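You operate a simulated robot arm through the tools that you are given. There is no shell and no other tool. Be economical: measure what you need, move in short steps, check, and stop when the job is done.

Carry out the task below with a simulated two-armed robot. There is one attempt and no reset: what you move stays moved.

TASK
Put one of the orange filters from the silver tin on top of the file box. Then put one of the brass spacers from the top of the prep table on the top of the drying table. Then open the parts drawer, fetch the barrel socket from the top of the tech bench and set it on the free half of the parts drawer, then shut the drawer. Then take the blue coaster from the top of the grey cart and leave it on the top of the low rack. Then close the paste drawer. Then put the teal wipe pad from the top of the tech bench on the glass of the light box. Keep to this order. Set down upright: barrel socket.

It is judged by the outcome, as a careful person would: the job done as asked, and still so three seconds after it is handed in. It fails if anything else is knocked over, pushed out of place, dropped, spilled or broken.

THE ROBOT
Two 7-joint arms with fingered hands on one trunk, on a base that drives. Base frame: it is fixed to the floor where the robot stands at the start and does not move with it; the origin is under the middle of the robot, x ahead of it, y to its left, z up. Readings come in cm, rad, newtons and seconds.
The left shoulder is at the start at [11.5, 17, 89.1], the right one opposite. Places, roughly: barrel socket (3x4x5 cm) [610, 100, 80]; brass spacer (2x3x3 cm) [40, 20, 80]; brass spacer (2x4x3 cm) [90, 10, 80]; coaster [625, 150, 75]; file box [300, 325, 75]; free half of the parts drawer [600, 10, 60]; glass of the light box (18x12 cm) [186, -228, 96]; orange filter [50, 0, 75]; parts drawer [590, 20, 70]; paste drawer [580, -30, 70]; top of the drying table [-110, 30, 80]; top of the low rack [600, 300, 100]; wipe pad [625, -175, 75]. Payload 4 kg a hand.
The tool frame of a hand sits at the grasp point between the pads (the TCP): z along the fingers, y along the line on which they close. The tips reach 2.6 cm beyond it. Largest opening 13.2 cm; the body of the gripper starts 7.3 cm behind the TCP. The gripper is a hand of 4 fingers: y runs from the thumb to the fingers, the wrist lies at [0, 0, -22.4] in the tool frame.
Orientation is told as [roll, pitch, yaw] about the base's x, y, z axes, in that order, counted from this pose: with the fingers straight down and closing along the base's y, the tool's x points along the base's -x, its y along +y and its z along -z.

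THE INTERFACE
- The arms move only by the tool arm_command. It takes "left_motion", "right_motion" or both (then of equal length, played together; a hand with none holds still); each is a list of rows, each a list of 2 entries, a list of its own where there are three numbers: the shift along the tool's x, y, z in units of 30 mm (1.0 is 30 mm), then the turn, a rotation vector about the tool's x, y, z in units of 5 degrees (1.0 is 5 degrees). In form: [[[tx, ty, tz], [ax, ay, az]], ...]. A call has 1 to 8 rows; each row shifts and turns the commanded pose from where the row before left it, along the tool's axes as they then stand. A call with a number of a shift or a turn outside -1 to 1 is refused whole. Rows are played at 5 a second. More than 5 cm and 0.15 rad between two rows, and nothing of the call is played. Where a pose cannot be reached the arm comes as near as it can. A force on the tool above 40 N (or 10 N above the force at the start of the call, whichever is more), or a blocked arm, ends the call early, and 0.2 s more pass. In this call time passes only in rows, and 0.2 s behind the last. The reply holds the time, the measured pose of the TCP, the force on the tool along the base axes, the opening and the grip force, in the units named above and with some noise, with the torque about the TCP (base axes, N m) and any sound that the robot's microphone picked up.
- Cameras (640 x 400 px; columns grow to the right, rows downward): "scene" is now at [22.21, 5.54, 109.1]; the picture's right is [0.44, -0.90, -0.00], its down [-0.18, -0.09, -0.98] and it looks along [0.88, 0.43, -0.20] (base axes); focal length 214 px, centre (320, 200). "left" rides on the left gripper at [-6.8, 0.2, -9.7] in its tool frame; the picture's right is [-0.03, -1.00, 0.00], its down [0.82, -0.02, -0.58] and it looks along [0.58, -0.01, 0.82] (tool axes); focal length 270 px, centre (320, 200). "right" rides on the right gripper at [6.8, 0.2, -9.7] in its tool frame; the picture's right is [-0.03, 1.00, 0.00], its down [-0.82, -0.02, -0.58] and it looks along [-0.58, -0.01, 0.82] (tool axes); focal length 270 px, centre (320, 200).
- capture(camera): a new picture of that camera. It takes no simulated time.
- move_column(by): slides the trunk up (or, below 0, down) by that many cm; the arms and the scene camera ride with it, the base frame stays. It gives what a move gives, with no picture.
- steer(legs): drives the robot by 1 to 6 legs, each [ahead, turn to the left] in cm and rad, along the robot's own axes; the way and the turn of a leg run together, so that a leg with both is an arc; at most 150 cm and 3.142 rad a leg. The arms and the cameras ride along, it lands a little off, and it stops where it bumps. It gives what a move gives.
- set_fingers(finger1, finger2, finger3, thumb_bend, hand): sets how far each is bent, from 0 (flat) to 1 (curled in); at 0.3 the hand is open as for a grip, at 0.7 the pads meet at the TCP. One left out holds its place. A second passes; each finger stops where it meets its share of the squeeze, and holds until it gets a number again. It is the only way to open and close the hand. It gives what a move gives, with no picture; readings hold the bend of each and the force on the fingers (four entries, about 0 where the hand has none), thumb and palm.
- pan_tilt(pan, tilt): turns the head with the scene camera to pan (to the left, within 1.501 rad either way) and tilt (down, from -0.506 to 1.204), counted from straight ahead of the robot. It gives what a move gives.
- probe_pixels(camera, pixels): for up to 12 pixels [column, row] of the newest picture of that camera ("zoom" is the newest enlarged one), the place [x, y, z] in the base frame of the surface seen there, good to about 0.3 cm, but the place of the scene camera against the robot may be out by one fixed shift of up to 2.5 cm in any direction. It takes no simulated time.
- enlarge(camera, box): a new picture of the part [left, top, right, bottom] of that camera's present view, enlarged. It takes no simulated time.
- finish_job(): hands the job in; it is judged then, once.

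Work in short steps. Measure before you move; look again where a grasp or a placing could have gone wrong, and mend it. You have 131 turns and 154 pictures in all, those below and enlarged ones among them. Open the grippers and draw the arms clear of the work before you hand the job in, unless the task says otherwise; then end with one line.

The tools are called after "Call:" as name(argument=value, ...) on one line, values as JSON. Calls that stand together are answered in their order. arm_command: Moves the arms, as the interface text tells. Its arguments: {"type":"object","properties":{"left_motion":{"type":"array","items":{"type":"array"}},"right_motion":{"type":"array","items":{"type":"array"}}},"required":[]} The other tools are called the same way: move_column (by) slides the trunk up or down; set_fingers (finger1, finger2, finger3, thumb_bend, hand) moves the fingers one by one; steer (legs) drives the base; pan_tilt (pan, tilt) turns the head that bears the scene camera; capture (camera) takes a picture; probe_pixels (camera, pixels) gives the place of the surface under pixels of a picture; enlarge (camera, box) takes an enlarged picture of a part of a camera's view; finish_job () hands the job in.

At the start:

```text
clock: 0.0
left_ee_pos: [44.38, 45.14, 108.46]
left_tool_rot: [0.0, 0.0, 0.0]
left_ft_force: [0.2, -0.1, -0.1]
left_torque: [-0.03, 0.03, -0.01]
left_finger_gap: 13.19
left_grasp_force: 0.1
left_shape: jaw
left_bend: [0.3, 0.3, 0.3, 0.3]
left_finger forces: [0.0, 0.1, 0.1, 0.0, 0.0, 0.1]
right_ee_pos: [47.1, -0.55, 108.86]
right_tool_rot: [0.0, 0.002, -0.002]
right_ft_force: [-0.7, -0.1, 0.2]
right_torque: [-0.03, 0.01, 0.02]
right_finger_gap: 13.18
right_grasp_force: 0.1
right_shape: jaw
right_bend: [0.3, 0.3, 0.3, 0.3]
right_finger forces: [0.1, 0.0, 0.0, 0.0, 0.0, 0.0]
trunk travel left (down, up): [-12.5, 63.0]
robot x, y, heading: [0.07, 0.02, -0.002]
head pan, tilt: [0.459, 0.197]
```

scene: 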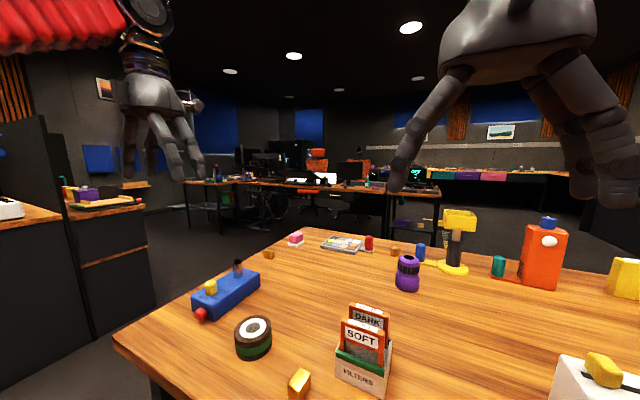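
right: 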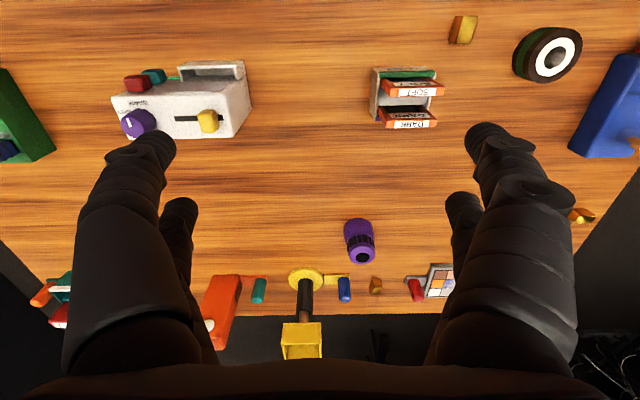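
left: 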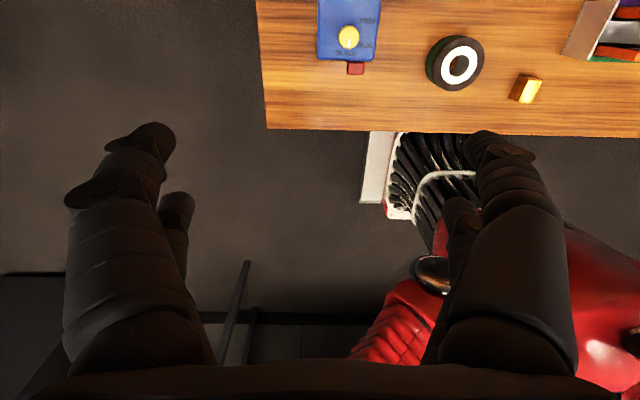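

The scene view shows the filter holder at about (365,345), with orange cards SOFT and DARK, and brass spacers at (300,383) and (268,254). I enlarge the holder in both views to measure it.

Call:
enlarge(camera="right", box=[340, 0, 500, 150])

Call:
probe_pixels(camera="right", pixels=[[403, 72], [410, 83], [410, 92], [408, 101], [408, 113], [408, 125], [375, 95], [463, 22], [463, 40], [375, 120], [438, 120], [547, 55]])

Call:
pan_tilt(pan=0.0, tilt=0.7)

Call:
capture(camera="scene")

```text
2.67 times, centred on (420, 75) of right
```

zoom: 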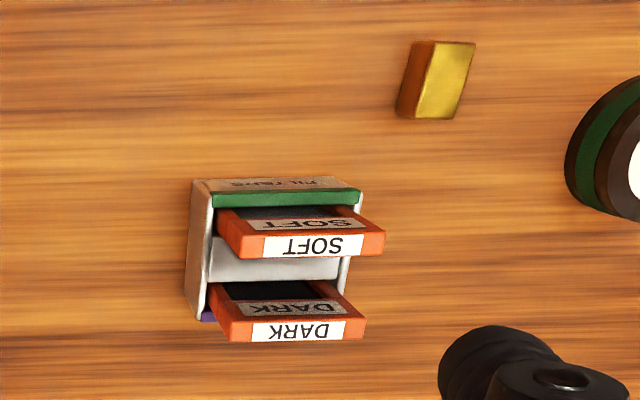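

```text
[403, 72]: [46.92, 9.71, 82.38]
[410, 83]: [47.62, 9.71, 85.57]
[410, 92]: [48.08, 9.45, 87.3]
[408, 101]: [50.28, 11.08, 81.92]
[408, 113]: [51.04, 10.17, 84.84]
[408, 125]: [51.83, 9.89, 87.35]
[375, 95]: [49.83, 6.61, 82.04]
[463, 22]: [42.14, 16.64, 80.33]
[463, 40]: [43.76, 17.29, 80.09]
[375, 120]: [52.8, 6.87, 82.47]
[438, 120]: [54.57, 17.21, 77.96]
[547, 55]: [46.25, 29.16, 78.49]
```

```text
clock: 0.9
left_ee_pos: [44.34, 45.18, 108.37]
left_tool_rot: [0.002, 0.0, 0.0]
left_ft_force: [0.3, 0.1, -0.1]
left_torque: [0.01, 0.01, -0.01]
left_finger_gap: 13.17
left_grasp_force: 0.1
left_shape: jaw
left_bend: [0.3, 0.3, 0.3, 0.3]
left_finger forces: [0.1, 0.0, 0.0, 0.0, 0.1, 0.0]
right_ee_pos: [47.04, -0.6, 108.88]
right_tool_rot: [-0.001, 0.002, -0.002]
right_ft_force: [0.5, 0.2, 0.0]
right_torque: [-0.03, 0.02, 0.0]
right_finger_gap: 13.2
right_grasp_force: 0.1
right_shape: jaw
right_bend: [0.3, 0.3, 0.3, 0.3]
right_finger forces: [0.0, 0.1, 0.0, 0.1, 0.0, 0.0]
trunk travel left (down, up): [-12.5, 63.0]
robot x, y, heading: [-0.22, 0.29, -0.001]
head pan, tilt: [0.0, 0.7]
```

```text
149 pictures are left
```

scene: 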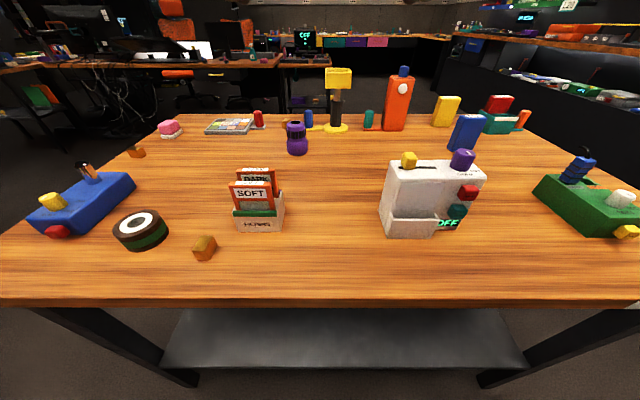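

The table and tin are clear: the tin is at (258,205), SOFT in front and DARK behind. Before planning the pinch I look at the hand's finger layout, with the right hand half closed to see the opening.

Call:
set_fingers(hand="right", finger1=0.55, finger2=0.55, finger3=0.55, thumb_bend=0.55)

Call:
pan_tilt(pan=0.0, tilt=0.1)

Call:
capture(camera="scene")

Call:
capture(camera="right")

Call:
probe_pixels(camera="right", pixels=[[403, 72], [410, 92], [420, 92], [408, 125], [320, 50], [377, 80], [400, 40]])

```text
clock: 1.9
left_ee_pos: [44.47, 45.18, 108.56]
left_tool_rot: [0.001, -0.001, -0.001]
left_ft_force: [0.5, 0.0, 0.4]
left_torque: [-0.03, -0.02, 0.0]
left_finger_gap: 13.22
left_grasp_force: 0.1
left_shape: jaw
left_bend: [0.3, 0.3, 0.3, 0.3]
left_finger forces: [0.0, 0.0, 0.0, 0.0, 0.0, 0.0]
right_ee_pos: [47.03, -0.54, 108.8]
right_tool_rot: [-0.001, 0.002, 0.0]
right_ft_force: [-0.9, -0.2, -0.5]
right_torque: [-0.01, 0.01, 0.01]
right_finger_gap: 4.98
right_grasp_force: 0.2
right_shape: fingers
right_bend: [0.55, 0.55, 0.55, 0.55]
right_finger forces: [0.1, 0.0, 0.0, 0.0, 0.0, 0.1]
trunk travel left (down, up): [-12.5, 63.0]
robot x, y, heading: [0.04, 0.08, -0.001]
head pan, tilt: [0.0, 0.7]
```

```text
clock: 2.9
left_ee_pos: [44.32, 45.14, 108.53]
left_tool_rot: [0.0, -0.002, -0.001]
left_ft_force: [0.0, 0.6, 0.3]
left_torque: [-0.01, 0.04, 0.04]
left_finger_gap: 13.2
left_grasp_force: 0.1
left_shape: jaw
left_bend: [0.3, 0.3, 0.3, 0.3]
left_finger forces: [0.1, 0.0, 0.0, 0.1, 0.0, 0.0]
right_ee_pos: [47.18, -0.59, 108.9]
right_tool_rot: [0.001, 0.001, 0.001]
right_ft_force: [0.0, 0.2, -0.3]
right_torque: [0.0, -0.01, 0.0]
right_finger_gap: 4.93
right_grasp_force: 0.1
right_shape: fingers
right_bend: [0.55, 0.55, 0.55, 0.55]
right_finger forces: [0.0, 0.0, 0.0, 0.0, 0.0, 0.1]
trunk travel left (down, up): [-12.5, 63.0]
robot x, y, heading: [0.17, -0.16, -0.002]
head pan, tilt: [0.0, 0.099]
```

```text
148 pictures are left
```

scene: 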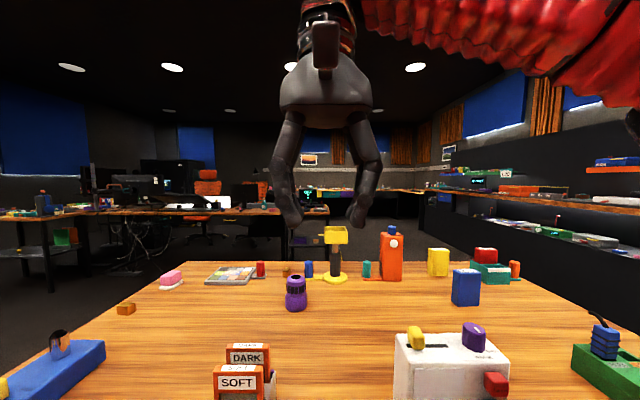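

```text
147 pictures are left
```

right: 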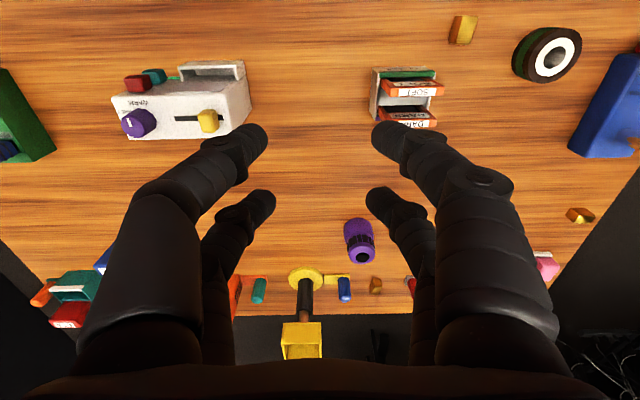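

```text
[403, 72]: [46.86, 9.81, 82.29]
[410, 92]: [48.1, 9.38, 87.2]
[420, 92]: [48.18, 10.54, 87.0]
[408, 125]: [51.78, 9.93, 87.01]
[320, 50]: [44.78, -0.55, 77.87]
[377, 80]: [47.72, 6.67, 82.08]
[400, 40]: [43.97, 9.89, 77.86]
```

Each side of the hand shows two digits. I probe the tips to learn the layout.

Call:
probe_pixels(camera="right", pixels=[[252, 135], [264, 198], [388, 135], [380, 198], [215, 165], [425, 165], [222, 240], [418, 240]])

```text
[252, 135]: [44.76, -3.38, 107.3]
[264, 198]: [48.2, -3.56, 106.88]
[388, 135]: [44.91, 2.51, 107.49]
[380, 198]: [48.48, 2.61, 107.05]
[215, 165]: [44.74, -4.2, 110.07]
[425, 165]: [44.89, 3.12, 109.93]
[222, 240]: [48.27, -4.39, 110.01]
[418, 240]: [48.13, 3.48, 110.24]
```

The digits sit in two pairs about 3.5 cm apart along tool x. SOFT's top is at about (48.1, 9.4, 87.2) and it is thin along x, so I turn the right hand to yaw +90° to pinch its thickness.

Call:
arm_command(right_motion=[[[0, 0, 0], [0, 0, -1]], [[0, 0, 0], [0, 0, -1]], [[0, 0, 0], [0, 0, -1]], [[0, 0, 0], [0, 0, -1]], [[0, 0, 0], [0, 0, -1]], [[0, 0, 0], [0, 0, -1]], [[0, 0, 0], [0, 0, -1]], [[0, 0, 0], [0, 0, -1]]])

Call:
arm_command(right_motion=[[[0, 0, 0], [0, 0, -1]], [[0, 0, 0], [0, 0, -1]], [[0, 0, 0], [0, 0, -1]], [[0, 0, 0], [0, 0, -1]], [[0, 0, 0], [0, 0, -1]], [[0, 0, 0], [0, 0, -1]], [[0, 0, 0], [0, 0, -1]], [[0, 0, 0], [0, 0, -1]]])

Call:
arm_command(right_motion=[[[0, 0, 0], [0, 0, -1]], [[0, 0, 0], [0, 0, -1]], [[-1, 0, 0], [0, 0, 0]], [[-1, 0, 0], [0, 0, 0]], [[-1, 0, 0], [0, 0, 0]], [[-0.32, -0.33, 0], [0, 0, 0]], [[0, 0, 1], [0, 0, 0]], [[0, 0, 1], [0, 0, 0]]])

Call:
capture(camera="right")

```text
clock: 4.7
left_ee_pos: [44.35, 45.14, 108.58]
left_tool_rot: [0.0, 0.001, -0.001]
left_ft_force: [-0.2, -0.1, -0.1]
left_torque: [-0.02, -0.01, -0.01]
left_finger_gap: 13.19
left_grasp_force: 0.1
left_shape: jaw
left_bend: [0.3, 0.3, 0.3, 0.3]
left_finger forces: [0.0, 0.0, 0.0, 0.0, 0.0, 0.0]
right_ee_pos: [47.05, -0.45, 108.8]
right_tool_rot: [0.001, 0.001, 0.699]
right_ft_force: [-0.8, 0.1, 0.6]
right_torque: [0.01, -0.01, 0.01]
right_finger_gap: 4.94
right_grasp_force: 0.0
right_shape: fingers
right_bend: [0.55, 0.55, 0.55, 0.55]
right_finger forces: [0.0, 0.0, 0.1, 0.0, 0.0, 0.0]
trunk travel left (down, up): [-12.5, 63.0]
robot x, y, heading: [0.29, -0.23, 0.002]
head pan, tilt: [0.0, 0.099]
```

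```text
clock: 6.5
left_ee_pos: [44.31, 45.23, 108.54]
left_tool_rot: [0.001, 0.001, 0.0]
left_ft_force: [0.8, 0.2, -0.1]
left_torque: [0.0, 0.04, -0.02]
left_finger_gap: 13.2
left_grasp_force: 0.0
left_shape: jaw
left_bend: [0.3, 0.3, 0.3, 0.3]
left_finger forces: [0.0, 0.0, 0.1, 0.0, 0.0, 0.0]
right_ee_pos: [47.14, -0.66, 108.97]
right_tool_rot: [0.0, 0.0, 1.397]
right_ft_force: [0.5, 0.8, -0.5]
right_torque: [-0.02, -0.02, -0.01]
right_finger_gap: 4.97
right_grasp_force: 0.0
right_shape: fingers
right_bend: [0.55, 0.55, 0.55, 0.55]
right_finger forces: [0.0, 0.1, 0.0, 0.0, 0.0, 0.1]
trunk travel left (down, up): [-12.5, 63.0]
robot x, y, heading: [-0.09, 0.21, -0.002]
head pan, tilt: [0.0, 0.099]
```

```text
clock: 8.3
left_ee_pos: [44.35, 45.17, 108.47]
left_tool_rot: [0.0, 0.002, -0.001]
left_ft_force: [-0.7, 1.0, -0.3]
left_torque: [-0.03, -0.01, -0.02]
left_finger_gap: 13.19
left_grasp_force: 0.1
left_shape: jaw
left_bend: [0.3, 0.3, 0.3, 0.3]
left_finger forces: [0.0, 0.0, 0.1, 0.1, 0.0, 0.1]
right_ee_pos: [48.11, 9.48, 102.86]
right_tool_rot: [0.002, -0.002, 1.569]
right_ft_force: [-0.5, 0.0, 0.0]
right_torque: [0.01, -0.01, 0.0]
right_finger_gap: 4.96
right_grasp_force: 0.0
right_shape: fingers
right_bend: [0.55, 0.55, 0.55, 0.55]
right_finger forces: [0.1, 0.0, 0.1, 0.0, 0.0, 0.0]
trunk travel left (down, up): [-12.5, 63.0]
robot x, y, heading: [-0.04, -0.13, 0.005]
head pan, tilt: [0.0, 0.099]
```

```text
146 pictures are left
```

right: 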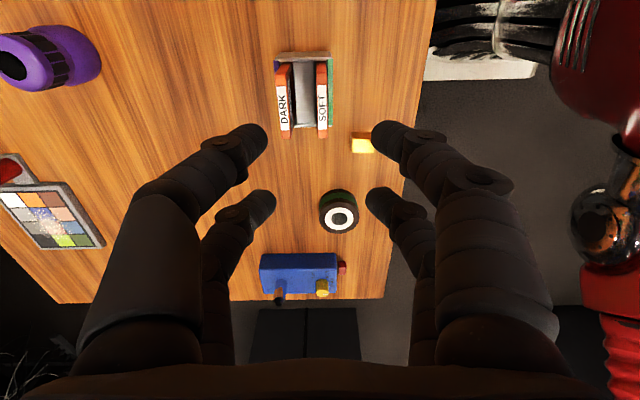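

The turn worked well; SOFT shows at (321,100) and DARK at (284,100). I probe their top edges for an accurate x and y range.

Call:
probe_pixels(camera="right", pixels=[[322, 70], [322, 100], [322, 125], [317, 100], [326, 100], [284, 100], [289, 100], [303, 80], [320, 136], [361, 143], [361, 135], [361, 155]])

Call:
enlarge(camera="right", box=[240, 40, 400, 160])

```text
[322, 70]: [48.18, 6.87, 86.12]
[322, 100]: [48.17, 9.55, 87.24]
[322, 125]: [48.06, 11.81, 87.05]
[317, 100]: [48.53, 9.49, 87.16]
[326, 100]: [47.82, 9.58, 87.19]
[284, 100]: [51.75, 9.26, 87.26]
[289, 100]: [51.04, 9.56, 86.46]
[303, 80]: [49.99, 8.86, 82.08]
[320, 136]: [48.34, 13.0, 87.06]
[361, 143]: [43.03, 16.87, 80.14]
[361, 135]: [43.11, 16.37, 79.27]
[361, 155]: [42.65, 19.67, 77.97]
```

```text
3.33 times, centred on (320, 100) of right
```

zoom: 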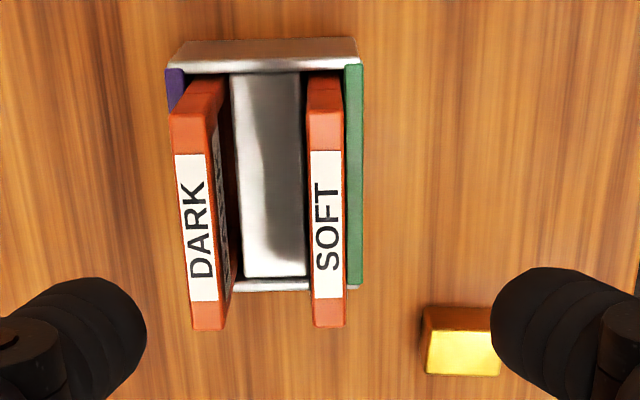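

SOFT spans x 47.7–48.6, y 7–13, top z 87.2; tin rim 82. I narrow the fingers to about 2.4 cm, centre over y 9.9 and descend to just above, then look.

Call:
set_fingers(hand="right", finger1=0.63, finger2=0.63, finger3=0.63, thumb_bend=0.63)

Call:
arm_command(right_motion=[[[-0.15, 0, 1], [0, 0, 0]], [[0, 0, 1], [0, 0, 0]], [[0, 0, 1], [0, 0, 0]], [[0, 0, 0.95], [0, 0, 0]]])

Call:
capture(camera="right")

Call:
pan_tilt(pan=0.0, tilt=0.6)

Call:
capture(camera="scene")

```text
clock: 9.3
left_ee_pos: [44.39, 45.23, 108.52]
left_tool_rot: [0.0, 0.001, -0.001]
left_ft_force: [0.3, -0.5, 0.1]
left_torque: [-0.02, -0.01, 0.0]
left_finger_gap: 13.19
left_grasp_force: 0.1
left_shape: jaw
left_bend: [0.3, 0.3, 0.3, 0.3]
left_finger forces: [0.1, 0.1, 0.0, 0.1, 0.0, 0.0]
right_ee_pos: [48.29, 9.45, 102.9]
right_tool_rot: [0.003, 0.0, 1.57]
right_ft_force: [0.2, 0.1, 0.2]
right_torque: [-0.02, -0.02, 0.02]
right_finger_gap: 2.35
right_grasp_force: 0.0
right_shape: fingers
right_bend: [0.63, 0.63, 0.63, 0.63]
right_finger forces: [0.1, 0.0, 0.0, 0.0, 0.1, 0.0]
trunk travel left (down, up): [-12.5, 63.0]
robot x, y, heading: [0.05, -0.21, 0.0]
head pan, tilt: [0.0, 0.099]
```

```text
clock: 10.3
left_ee_pos: [44.37, 45.15, 108.42]
left_tool_rot: [0.0, 0.004, -0.001]
left_ft_force: [-0.2, -0.1, -0.1]
left_torque: [-0.06, -0.02, 0.01]
left_finger_gap: 13.18
left_grasp_force: 0.1
left_shape: jaw
left_bend: [0.3, 0.3, 0.3, 0.3]
left_finger forces: [0.0, 0.0, 0.1, 0.1, 0.0, 0.0]
right_ee_pos: [48.35, 9.98, 90.9]
right_tool_rot: [0.001, 0.0, 1.57]
right_ft_force: [-0.6, -0.4, 0.4]
right_torque: [0.0, 0.03, -0.01]
right_finger_gap: 2.33
right_grasp_force: 0.0
right_shape: fingers
right_bend: [0.63, 0.63, 0.63, 0.63]
right_finger forces: [0.0, 0.0, 0.0, 0.0, 0.0, 0.0]
trunk travel left (down, up): [-12.5, 63.0]
robot x, y, heading: [-0.09, -0.21, 0.0]
head pan, tilt: [0.0, 0.099]
```

```text
144 pictures are left
```

right: 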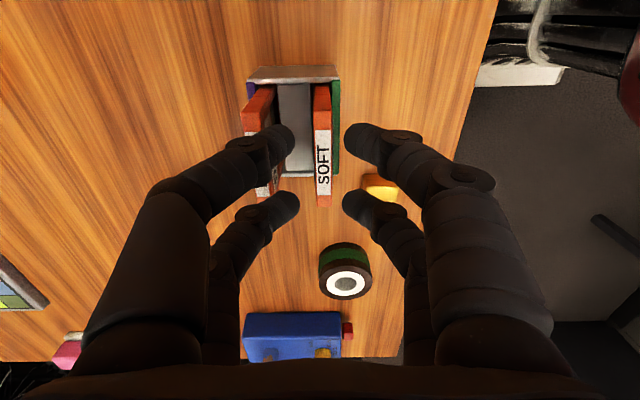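

```text
clock: 11.3
left_ee_pos: [44.37, 45.15, 108.45]
left_tool_rot: [-0.001, 0.0, 0.001]
left_ft_force: [-0.6, 1.3, -0.6]
left_torque: [-0.01, 0.01, -0.02]
left_finger_gap: 13.18
left_grasp_force: 0.1
left_shape: jaw
left_bend: [0.3, 0.3, 0.3, 0.3]
left_finger forces: [0.0, 0.0, 0.0, 0.1, 0.1, 0.0]
right_ee_pos: [48.18, 9.93, 91.06]
right_tool_rot: [0.002, 0.0, 1.57]
right_ft_force: [-0.5, -0.2, -0.4]
right_torque: [-0.02, -0.01, -0.03]
right_finger_gap: 2.33
right_grasp_force: 0.0
right_shape: fingers
right_bend: [0.63, 0.63, 0.63, 0.63]
right_finger forces: [0.1, 0.0, 0.1, 0.0, 0.1, 0.0]
trunk travel left (down, up): [-12.5, 63.0]
robot x, y, heading: [-0.1, -0.17, -0.002]
head pan, tilt: [0.0, 0.6]
```

```text
143 pictures are left
```

scene: 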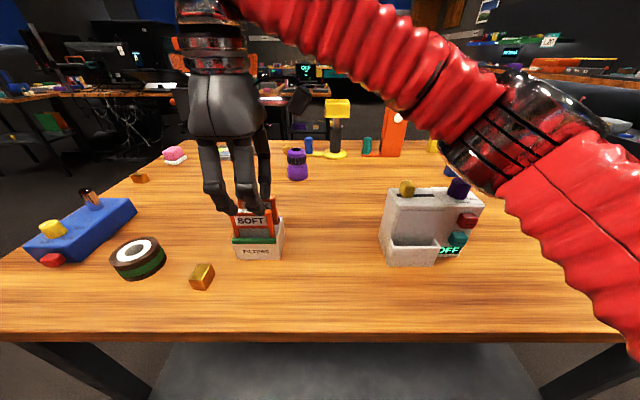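

SOFT (322,150) sits centred between the pads (293 and 345). I narrow slightly more to keep clear of DARK, descend 5.2 cm, then close.

Call:
set_fingers(hand="right", finger1=0.64, finger2=0.64, finger3=0.64, thumb_bend=0.64)

Call:
arm_command(right_motion=[[[0, 0.04, 0.5], [0, 0, 0]], [[0, 0, 0.5], [0, 0, 0]], [[0, 0, 0.4], [0, 0, 0]], [[0, 0, 0.33], [0, 0, 0]]])

Call:
capture(camera="right")

```text
clock: 12.3
left_ee_pos: [44.38, 45.24, 108.53]
left_tool_rot: [0.001, 0.0, 0.002]
left_ft_force: [0.0, 0.4, -0.4]
left_torque: [-0.03, -0.01, 0.03]
left_finger_gap: 13.19
left_grasp_force: 0.0
left_shape: jaw
left_bend: [0.3, 0.3, 0.3, 0.3]
left_finger forces: [0.0, 0.0, 0.0, 0.0, 0.1, 0.1]
right_ee_pos: [48.21, 9.83, 90.9]
right_tool_rot: [0.002, -0.001, 1.571]
right_ft_force: [0.2, 0.0, -0.5]
right_torque: [-0.03, -0.02, 0.02]
right_finger_gap: 2.03
right_grasp_force: 0.1
right_shape: fingers
right_bend: [0.64, 0.64, 0.64, 0.64]
right_finger forces: [0.1, 0.0, 0.0, 0.0, 0.1, 0.0]
trunk travel left (down, up): [-12.5, 63.0]
robot x, y, heading: [0.14, 0.09, 0.003]
head pan, tilt: [0.0, 0.6]
```

```text
clock: 13.3
left_ee_pos: [43.35, 45.1, 109.12]
left_tool_rot: [-0.002, -0.01, 0.0]
left_ft_force: [0.2, 0.9, 0.1]
left_torque: [-0.03, 0.01, 0.03]
left_finger_gap: 13.2
left_grasp_force: 0.1
left_shape: jaw
left_bend: [0.3, 0.3, 0.3, 0.3]
left_finger forces: [0.0, 0.0, 0.0, 0.0, 0.0, 0.1]
right_ee_pos: [47.5, 9.91, 87.44]
right_tool_rot: [-0.036, 0.002, 1.568]
right_ft_force: [-0.5, 0.2, -0.9]
right_torque: [-0.02, -0.03, 0.01]
right_finger_gap: 1.98
right_grasp_force: 0.2
right_shape: fingers
right_bend: [0.64, 0.64, 0.64, 0.64]
right_finger forces: [0.0, 0.0, 0.0, 0.1, 0.0, 0.0]
trunk travel left (down, up): [-12.5, 63.0]
robot x, y, heading: [0.25, -0.1, -0.005]
head pan, tilt: [0.0, 0.6]
```

```text
142 pictures are left
```

right: 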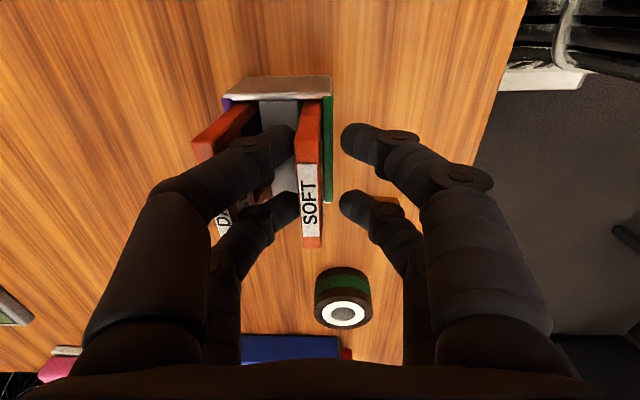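

The hand stopped at z 87.4 with no tool force, and the trunk tilted slightly, so something higher on the arm is touching. I look at the right arm.

Call:
pan_tilt(pan=-0.5, tilt=0.75)

Call:
capture(camera="scene")

```text
clock: 14.2
left_ee_pos: [43.16, 44.93, 109.24]
left_tool_rot: [0.0, -0.011, -0.003]
left_ft_force: [0.3, 0.0, -0.6]
left_torque: [-0.02, 0.01, 0.02]
left_finger_gap: 13.2
left_grasp_force: 0.1
left_shape: jaw
left_bend: [0.3, 0.3, 0.3, 0.3]
left_finger forces: [0.0, 0.1, 0.2, 0.1, 0.0, 0.0]
right_ee_pos: [47.32, 9.55, 87.17]
right_tool_rot: [-0.03, -0.003, 1.566]
right_ft_force: [0.4, 0.5, 0.3]
right_torque: [0.0, 0.01, 0.04]
right_finger_gap: 2.03
right_grasp_force: 0.0
right_shape: fingers
right_bend: [0.64, 0.64, 0.64, 0.64]
right_finger forces: [0.0, 0.1, 0.0, 0.0, 0.0, 0.1]
trunk travel left (down, up): [-12.5, 63.0]
robot x, y, heading: [0.19, -0.09, -0.003]
head pan, tilt: [-0.499, 0.75]
```

```text
141 pictures are left
```

scene: 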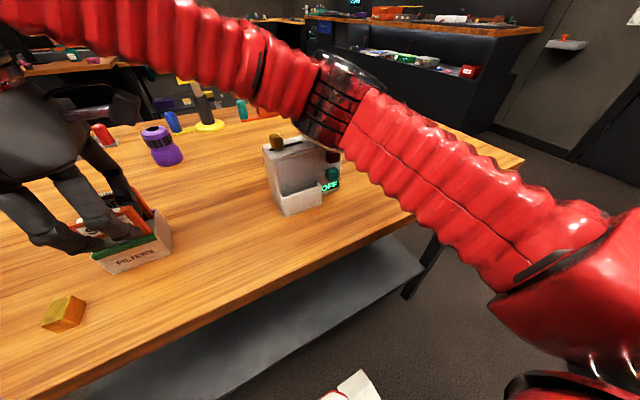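

The right elbow at (345,100) rests on the white dispenser's top. I lift the column right away to unload it, then check.

Call:
move_column(by=15)

Call:
capture(camera="scene")

```text
clock: 15.9
left_ee_pos: [44.3, 45.19, 123.46]
left_tool_rot: [-0.001, 0.002, 0.0]
left_ft_force: [0.9, 0.0, 0.1]
left_torque: [-0.02, 0.04, -0.03]
left_finger_gap: 13.19
left_grasp_force: 0.0
left_shape: jaw
left_bend: [0.3, 0.3, 0.3, 0.3]
left_finger forces: [0.0, 0.1, 0.0, 0.0, 0.1, 0.0]
right_ee_pos: [48.02, 9.92, 100.72]
right_tool_rot: [0.002, 0.001, 1.571]
right_ft_force: [0.5, 1.1, -0.3]
right_torque: [-0.02, 0.02, 0.0]
right_finger_gap: 1.99
right_grasp_force: 0.1
right_shape: fingers
right_bend: [0.64, 0.64, 0.64, 0.64]
right_finger forces: [0.0, 0.0, 0.0, 0.0, 0.0, 0.0]
trunk travel left (down, up): [-27.5, 48.0]
robot x, y, heading: [-0.05, -0.15, 0.004]
head pan, tilt: [-0.499, 0.75]
```

```text
140 pictures are left
```

scene: 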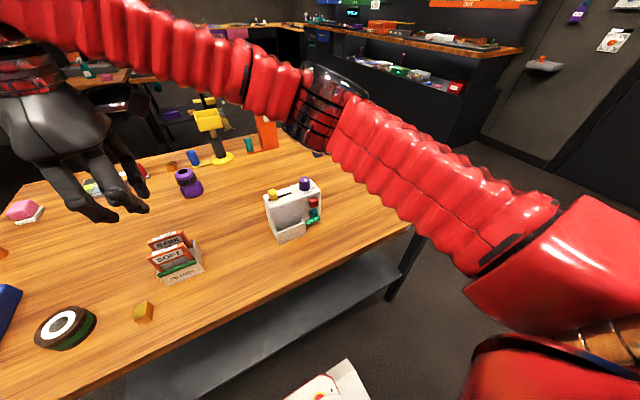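

Unloaded; everything still stands. I check whether the dispenser shifted by probing its knobs and the tin for calibration.

Call:
probe_pixels(camera="scene", pixels=[[272, 193], [304, 183], [313, 203], [312, 214], [144, 308], [172, 254], [187, 183], [167, 236]])

Call:
enlarge(camera="scene", box=[120, 150, 360, 300])

```text
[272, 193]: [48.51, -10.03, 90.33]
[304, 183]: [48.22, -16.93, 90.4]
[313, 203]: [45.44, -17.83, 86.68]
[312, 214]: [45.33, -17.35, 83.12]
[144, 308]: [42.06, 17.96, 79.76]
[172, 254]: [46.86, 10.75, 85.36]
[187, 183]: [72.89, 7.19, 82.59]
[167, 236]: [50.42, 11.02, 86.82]
```

```text
2.67 times, centred on (240, 225) of scene
```

zoom: 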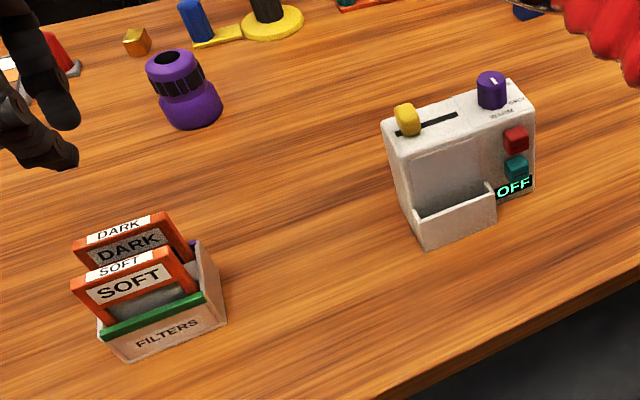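

Nothing is toppled and the layout matches. Now with the trunk higher I lower the right hand to z≈90 and check the elbow clearance.

Call:
arm_command(right_motion=[[[0, 0, 1], [0, 0, 0]], [[0, 0, 1], [0, 0, 0]], [[0, 0, 1], [0, 0, 0]], [[0, 0, 0.5], [0, 0, 0]]])

Call:
capture(camera="scene")

Call:
capture(camera="right")

```text
clock: 16.9
left_ee_pos: [44.4, 45.08, 123.55]
left_tool_rot: [0.001, -0.001, 0.0]
left_ft_force: [-0.3, -0.9, -0.1]
left_torque: [-0.02, -0.04, -0.05]
left_finger_gap: 13.2
left_grasp_force: 0.0
left_shape: jaw
left_bend: [0.3, 0.3, 0.3, 0.3]
left_finger forces: [0.0, 0.0, 0.0, 0.1, 0.0, 0.1]
right_ee_pos: [48.04, 9.78, 90.23]
right_tool_rot: [0.0, -0.001, 1.571]
right_ft_force: [0.3, -0.4, 0.2]
right_torque: [-0.01, 0.01, 0.01]
right_finger_gap: 2.01
right_grasp_force: 0.0
right_shape: fingers
right_bend: [0.64, 0.64, 0.64, 0.64]
right_finger forces: [0.0, 0.0, 0.1, 0.0, 0.0, 0.0]
trunk travel left (down, up): [-27.5, 48.0]
robot x, y, heading: [-0.32, -0.05, -0.002]
head pan, tilt: [-0.499, 0.75]
```

```text
138 pictures are left
```

scene: 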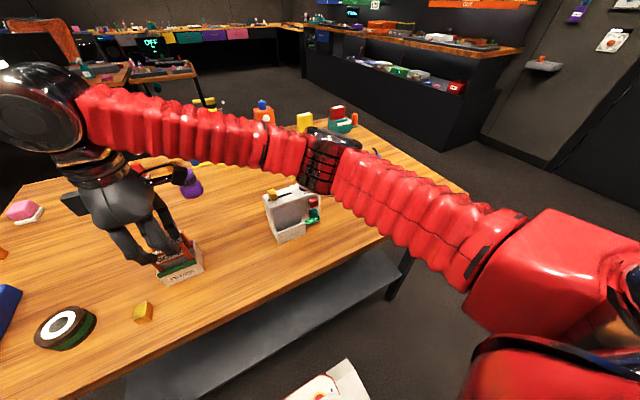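

```text
137 pictures are left
```

right: 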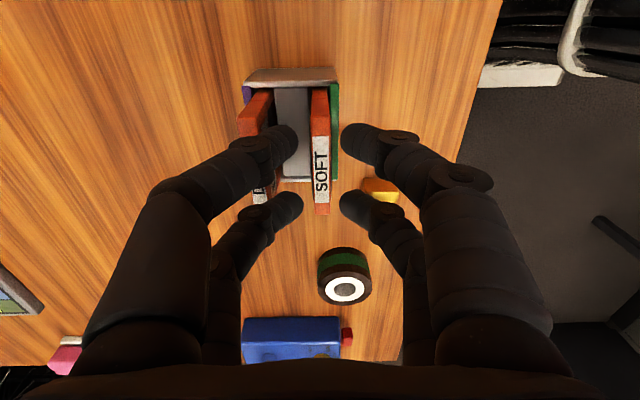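

The elbow at (330,165) looks above the dispenser; I measure its clearance before the last 4.6 cm.

Call:
probe_pixels(camera="scene", pixels=[[322, 185], [340, 195], [290, 178], [320, 192]])

```text
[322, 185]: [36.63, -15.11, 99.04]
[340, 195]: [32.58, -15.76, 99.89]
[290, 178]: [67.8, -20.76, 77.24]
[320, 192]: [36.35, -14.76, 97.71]
```

Elbow bottom is about 97.7 against the dispenser's 91, so it is enough. I descend 4.5 cm and close gently.

Call:
arm_command(right_motion=[[[0, 0, 0.5], [0, 0, 0]], [[0, 0, 0.5], [0, 0, 0]], [[0, 0, 0.5], [0, 0, 0]]])

Call:
set_fingers(hand="right", finger1=0.72, finger2=0.72, finger3=0.72, thumb_bend=0.72)

Call:
capture(camera="right")

```text
clock: 17.7
left_ee_pos: [44.33, 45.26, 123.47]
left_tool_rot: [0.0, -0.001, 0.0]
left_ft_force: [0.7, -0.4, 0.8]
left_torque: [-0.01, 0.02, 0.01]
left_finger_gap: 13.16
left_grasp_force: 0.0
left_shape: jaw
left_bend: [0.3, 0.3, 0.3, 0.3]
left_finger forces: [0.1, 0.0, 0.1, 0.0, 0.0, 0.1]
right_ee_pos: [48.0, 9.81, 85.79]
right_tool_rot: [0.001, 0.002, 1.572]
right_ft_force: [-0.3, -0.2, 0.4]
right_torque: [-0.01, -0.04, 0.03]
right_finger_gap: 2.01
right_grasp_force: 0.1
right_shape: fingers
right_bend: [0.64, 0.64, 0.64, 0.64]
right_finger forces: [0.0, 0.1, 0.3, 0.0, 0.0, 0.0]
trunk travel left (down, up): [-27.5, 48.0]
robot x, y, heading: [-0.16, -0.02, 0.0]
head pan, tilt: [-0.499, 0.75]
```

```text
clock: 18.7
left_ee_pos: [44.39, 45.11, 123.55]
left_tool_rot: [0.0, 0.0, 0.0]
left_ft_force: [0.1, -1.0, -0.3]
left_torque: [-0.01, -0.01, -0.03]
left_finger_gap: 13.18
left_grasp_force: 0.2
left_shape: jaw
left_bend: [0.3, 0.3, 0.3, 0.3]
left_finger forces: [0.0, 0.0, 0.0, 0.0, 0.0, 0.0]
right_ee_pos: [48.02, 9.62, 85.75]
right_tool_rot: [0.001, 0.001, 1.571]
right_ft_force: [0.7, 0.8, 0.6]
right_torque: [-0.02, -0.08, -0.01]
right_finger_gap: 0.7
right_grasp_force: 9.4
right_shape: fingers
right_bend: [0.7, 0.7, 0.7, 0.69]
right_finger forces: [4.0, 3.3, 5.3, 0.0, 4.7, 0.0]
trunk travel left (down, up): [-27.5, 48.0]
robot x, y, heading: [0.34, 0.07, -0.001]
head pan, tilt: [-0.499, 0.75]
```

```text
136 pictures are left
```

right: 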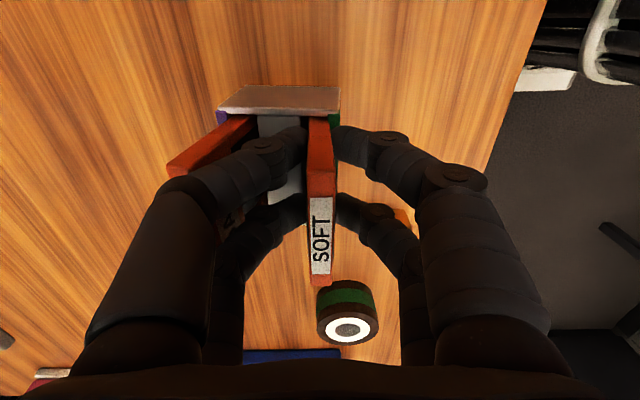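

SOFT is held (gap 0.7, grip 9.4 N). I lift straight up.

Call:
arm_command(right_motion=[[[0, 0, -0.5], [0, 0, 0]], [[0, 0, -0.5], [0, 0, 0]], [[0, 0, -0.7], [0, 0, 0]], [[0, 0, -0.7], [0, 0, 0]], [[0, 0, -1], [0, 0, 0]], [[0, 0, -1], [0, 0, 0]], [[0, 0, -1], [0, 0, 0]]])

Call:
capture(camera="right")

Call:
pan_tilt(pan=0.2, tilt=0.6)

Call:
capture(camera="scene")

```text
clock: 20.3
left_ee_pos: [44.35, 45.16, 123.53]
left_tool_rot: [0.002, 0.0, -0.002]
left_ft_force: [-0.5, 0.9, 0.3]
left_torque: [-0.03, 0.02, 0.01]
left_finger_gap: 13.2
left_grasp_force: 0.0
left_shape: jaw
left_bend: [0.3, 0.3, 0.3, 0.3]
left_finger forces: [0.1, 0.1, 0.1, 0.0, 0.1, 0.1]
right_ee_pos: [48.04, 9.92, 102.34]
right_tool_rot: [0.0, 0.0, 1.57]
right_ft_force: [-0.2, 0.2, 0.4]
right_torque: [0.01, -0.05, 0.0]
right_finger_gap: 0.64
right_grasp_force: 8.4
right_shape: fingers
right_bend: [0.7, 0.7, 0.7, 0.69]
right_finger forces: [4.1, 3.7, 3.5, 0.0, 4.1, 0.0]
trunk travel left (down, up): [-27.5, 48.0]
robot x, y, heading: [-0.04, 0.21, 0.003]
head pan, tilt: [-0.499, 0.75]
```

```text
135 pictures are left
```

right: 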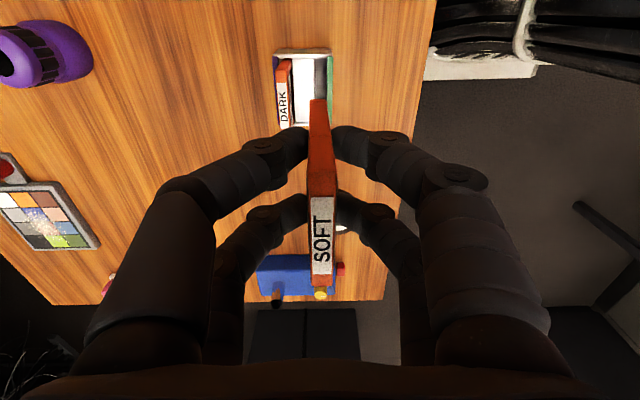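

```text
clock: 21.4
left_ee_pos: [44.3, 45.2, 123.44]
left_tool_rot: [0.0, -0.001, 0.001]
left_ft_force: [-0.3, 0.1, 0.2]
left_torque: [0.01, 0.0, 0.0]
left_finger_gap: 13.21
left_grasp_force: 0.1
left_shape: jaw
left_bend: [0.3, 0.3, 0.3, 0.3]
left_finger forces: [0.0, 0.0, 0.2, 0.0, 0.1, 0.0]
right_ee_pos: [48.07, 9.93, 102.2]
right_tool_rot: [0.001, 0.001, 1.57]
right_ft_force: [0.1, -0.2, 0.3]
right_torque: [0.01, -0.01, -0.02]
right_finger_gap: 0.65
right_grasp_force: 7.5
right_shape: fingers
right_bend: [0.7, 0.7, 0.7, 0.69]
right_finger forces: [4.0, 3.7, 3.4, 0.1, 4.2, 0.0]
trunk travel left (down, up): [-27.5, 48.0]
robot x, y, heading: [-0.01, 0.19, -0.002]
head pan, tilt: [0.201, 0.6]
```

```text
134 pictures are left
```

scene: 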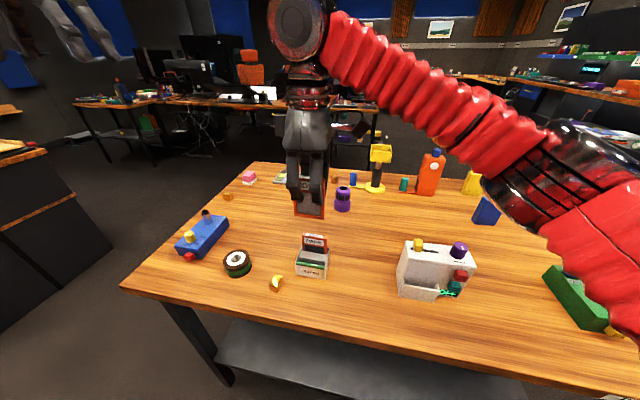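

SOFT is out of the tin and DARK stays in place. Now I survey the room to plan the drive to the file box at (300,325).

Call:
pan_tilt(pan=0.85, tilt=0.25)

Call:
capture(camera="scene")

Call:
probe_pixels(camera="scene", pixels=[[320, 200], [400, 200], [500, 200], [240, 200], [160, 200], [80, 200], [320, 300], [200, 300], [100, 300], [450, 250], [560, 220], [320, 160]])

Call:
pan_tilt(pan=1.5, tilt=0.25)

Call:
capture(camera="scene")

Call:
probe_pixels(camera="scene", pixels=[[320, 200], [400, 200], [500, 200], [240, 200], [160, 200], [80, 200], [320, 300], [200, 300], [100, 300], [450, 300], [30, 250], [320, 250]])

```text
clock: 22.4
left_ee_pos: [44.38, 45.24, 123.47]
left_tool_rot: [-0.001, 0.001, 0.0]
left_ft_force: [0.2, -1.2, -0.1]
left_torque: [-0.01, -0.02, 0.02]
left_finger_gap: 13.18
left_grasp_force: 0.1
left_shape: jaw
left_bend: [0.3, 0.3, 0.3, 0.3]
left_finger forces: [0.0, 0.1, 0.0, 0.0, 0.0, 0.1]
right_ee_pos: [48.14, 9.88, 102.18]
right_tool_rot: [0.002, -0.001, 1.57]
right_ft_force: [0.2, 0.3, -1.2]
right_torque: [0.06, 0.0, -0.02]
right_finger_gap: 0.68
right_grasp_force: 7.7
right_shape: fingers
right_bend: [0.7, 0.7, 0.7, 0.69]
right_finger forces: [4.1, 3.7, 3.5, 0.0, 4.2, 0.0]
trunk travel left (down, up): [-27.5, 48.0]
robot x, y, heading: [-0.43, 0.33, -0.001]
head pan, tilt: [0.85, 0.25]
```

```text
133 pictures are left
```

scene: 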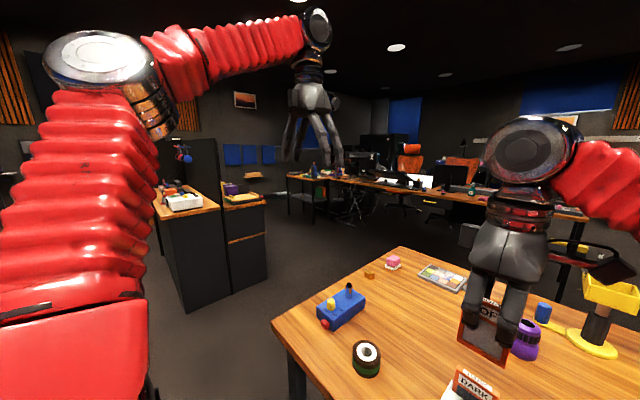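

```text
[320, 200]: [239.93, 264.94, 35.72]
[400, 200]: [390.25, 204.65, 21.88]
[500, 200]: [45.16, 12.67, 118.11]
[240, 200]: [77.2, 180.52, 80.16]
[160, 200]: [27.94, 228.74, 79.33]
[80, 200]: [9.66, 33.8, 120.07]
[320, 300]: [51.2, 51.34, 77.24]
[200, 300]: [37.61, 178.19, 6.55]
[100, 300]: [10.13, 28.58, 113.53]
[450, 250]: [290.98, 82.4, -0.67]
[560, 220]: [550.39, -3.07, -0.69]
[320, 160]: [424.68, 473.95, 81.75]
```

```text
clock: 23.5
left_ee_pos: [44.26, 45.13, 123.56]
left_tool_rot: [0.0, -0.001, -0.002]
left_ft_force: [-0.1, 0.2, -0.3]
left_torque: [0.01, -0.03, 0.0]
left_finger_gap: 13.19
left_grasp_force: 0.1
left_shape: jaw
left_bend: [0.3, 0.3, 0.3, 0.3]
left_finger forces: [0.0, 0.0, 0.0, 0.0, 0.1, 0.0]
right_ee_pos: [48.11, 9.96, 102.22]
right_tool_rot: [0.002, -0.002, 1.572]
right_ft_force: [-0.9, 0.2, -0.5]
right_torque: [0.02, 0.01, 0.01]
right_finger_gap: 0.68
right_grasp_force: 7.7
right_shape: fingers
right_bend: [0.7, 0.7, 0.7, 0.69]
right_finger forces: [4.1, 3.7, 3.5, 0.0, 4.2, 0.1]
trunk travel left (down, up): [-27.5, 48.0]
robot x, y, heading: [-0.12, 0.24, -0.002]
head pan, tilt: [1.499, 0.25]
```

```text
132 pictures are left
```

scene: 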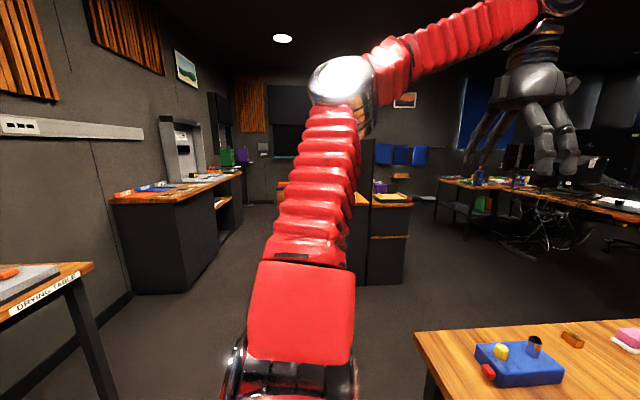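

```text
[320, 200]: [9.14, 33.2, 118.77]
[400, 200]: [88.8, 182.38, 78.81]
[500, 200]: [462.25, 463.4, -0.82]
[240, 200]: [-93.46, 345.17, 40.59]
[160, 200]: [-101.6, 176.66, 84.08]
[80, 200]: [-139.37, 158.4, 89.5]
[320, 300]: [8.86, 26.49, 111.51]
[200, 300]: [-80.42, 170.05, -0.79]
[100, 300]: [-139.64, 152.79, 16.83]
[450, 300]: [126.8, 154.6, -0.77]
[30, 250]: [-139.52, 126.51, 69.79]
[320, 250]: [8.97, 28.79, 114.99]
```

The way left is clear: the table's left edge is near y 52, cabinets begin about y 178, and a desk row lies near (240,270). I raise the trunk a bit and drive left around the table corner.

Call:
move_column(by=10)

Call:
steer(legs=[[0, 1.57], [105, 0], [0, -1.37], [130, 0], [0, 0.65]])

Call:
pan_tilt(pan=0.0, tilt=0.35)

Call:
capture(camera="scene")

```text
clock: 24.8
left_ee_pos: [44.41, 45.19, 133.49]
left_tool_rot: [0.001, 0.001, 0.001]
left_ft_force: [1.3, 0.0, -0.8]
left_torque: [-0.02, -0.02, -0.02]
left_finger_gap: 13.22
left_grasp_force: 0.1
left_shape: jaw
left_bend: [0.3, 0.3, 0.3, 0.3]
left_finger forces: [0.0, 0.0, 0.0, 0.0, 0.1, 0.0]
right_ee_pos: [48.06, 9.76, 112.02]
right_tool_rot: [0.001, -0.001, 1.571]
right_ft_force: [-0.5, 0.2, -0.4]
right_torque: [-0.01, 0.0, 0.02]
right_finger_gap: 0.66
right_grasp_force: 7.7
right_shape: fingers
right_bend: [0.7, 0.7, 0.7, 0.69]
right_finger forces: [4.1, 3.7, 3.5, 0.0, 4.2, 0.1]
trunk travel left (down, up): [-37.5, 38.0]
robot x, y, heading: [0.24, -0.05, -0.003]
head pan, tilt: [1.499, 0.25]
```

```text
clock: 27.3
left_ee_pos: [0.35, 63.19, 133.47]
left_tool_rot: [-0.002, 0.0, 0.769]
left_ft_force: [-0.4, 0.4, 0.2]
left_torque: [-0.04, -0.03, -0.02]
left_finger_gap: 13.23
left_grasp_force: 0.0
left_shape: jaw
left_bend: [0.3, 0.3, 0.3, 0.3]
left_finger forces: [0.0, 0.1, 0.0, 0.0, 0.1, 0.0]
right_ee_pos: [27.81, 40.42, 111.97]
right_tool_rot: [-0.001, 0.004, 2.335]
right_ft_force: [-0.3, -0.5, -1.1]
right_torque: [-0.06, 0.0, -0.01]
right_finger_gap: 0.64
right_grasp_force: 7.4
right_shape: fingers
right_bend: [0.7, 0.71, 0.7, 0.69]
right_finger forces: [3.9, 3.4, 3.3, 0.0, 4.2, 0.0]
trunk travel left (down, up): [-37.5, 38.0]
robot x, y, heading: [2.71, -3.5, 0.805]
head pan, tilt: [1.499, 0.25]
stopped in leg 1: the robot was blocked; the commanded pose is now the measured one
```

```text
clock: 28.9
left_ee_pos: [0.72, 62.85, 133.71]
left_tool_rot: [0.002, 0.0, 0.766]
left_ft_force: [0.3, 0.7, 0.4]
left_torque: [-0.04, 0.02, -0.03]
left_finger_gap: 13.18
left_grasp_force: 0.1
left_shape: jaw
left_bend: [0.3, 0.3, 0.3, 0.3]
left_finger forces: [0.1, 0.0, 0.0, 0.1, 0.0, 0.0]
right_ee_pos: [27.97, 40.16, 112.11]
right_tool_rot: [0.0, 0.0, 2.335]
right_ft_force: [0.7, 1.0, 0.5]
right_torque: [-0.02, 0.02, -0.01]
right_finger_gap: 0.65
right_grasp_force: 7.5
right_shape: fingers
right_bend: [0.7, 0.71, 0.7, 0.69]
right_finger forces: [3.9, 3.4, 3.3, 0.0, 4.2, 0.1]
trunk travel left (down, up): [-37.5, 38.0]
robot x, y, heading: [3.2, -3.45, 0.804]
head pan, tilt: [0.0, 0.351]
```

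```text
131 pictures are left
```

scene: 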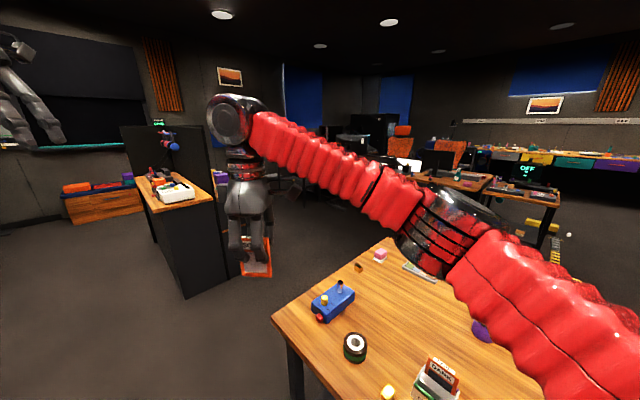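

The base bumped in turning, presumably against the table. I back off along the present heading, then continue the turn and check.

Call:
steer(legs=[[-25, 0]])

Call:
steer(legs=[[0, 0.77]])

Call:
capture(camera="scene")

```text
clock: 30.7
left_ee_pos: [-17.5, 44.18, 133.78]
left_tool_rot: [0.001, -0.001, 0.769]
left_ft_force: [-0.2, -0.2, -0.1]
left_torque: [0.02, -0.03, -0.01]
left_finger_gap: 13.19
left_grasp_force: 0.1
left_shape: jaw
left_bend: [0.3, 0.3, 0.3, 0.3]
left_finger forces: [0.0, 0.1, 0.0, 0.0, 0.0, 0.1]
right_ee_pos: [9.94, 21.6, 112.21]
right_tool_rot: [-0.002, 0.0, 2.337]
right_ft_force: [-0.8, -0.4, -0.8]
right_torque: [-0.02, 0.01, -0.01]
right_finger_gap: 0.66
right_grasp_force: 7.6
right_shape: fingers
right_bend: [0.7, 0.71, 0.7, 0.69]
right_finger forces: [3.9, 3.5, 3.3, 0.1, 4.3, 0.1]
trunk travel left (down, up): [-37.5, 38.0]
robot x, y, heading: [-14.96, -22.01, 0.807]
head pan, tilt: [0.0, 0.351]
```

```text
clock: 32.8
left_ee_pos: [-56.62, 29.83, 133.77]
left_tool_rot: [0.001, -0.003, 1.417]
left_ft_force: [0.1, 0.0, -0.3]
left_torque: [0.0, 0.0, 0.02]
left_finger_gap: 13.21
left_grasp_force: 0.1
left_shape: jaw
left_bend: [0.3, 0.3, 0.3, 0.3]
left_finger forces: [0.0, 0.1, 0.0, 0.0, 0.0, 0.0]
right_ee_pos: [-21.14, 28.26, 112.21]
right_tool_rot: [-0.001, -0.001, 2.987]
right_ft_force: [-0.7, -0.8, -0.2]
right_torque: [0.0, 0.01, 0.0]
right_finger_gap: 0.63
right_grasp_force: 6.7
right_shape: fingers
right_bend: [0.7, 0.71, 0.7, 0.69]
right_finger forces: [3.8, 3.5, 3.1, 0.1, 4.0, 0.0]
trunk travel left (down, up): [-37.5, 38.0]
robot x, y, heading: [-10.94, -22.22, 1.479]
head pan, tilt: [0.0, 0.351]
stopped in leg 1: the robot was blocked; the commanded pose is now the measured one
```

```text
130 pictures are left
```

scene: 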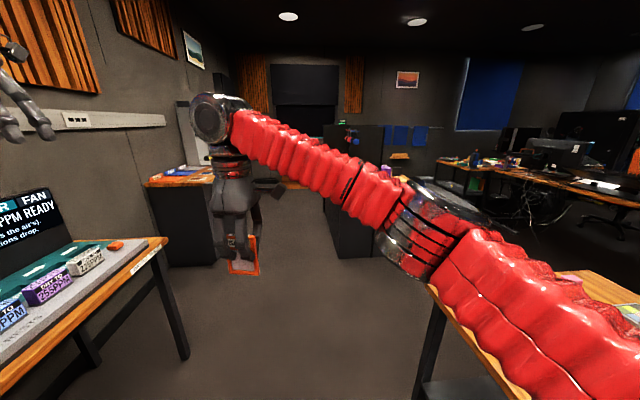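

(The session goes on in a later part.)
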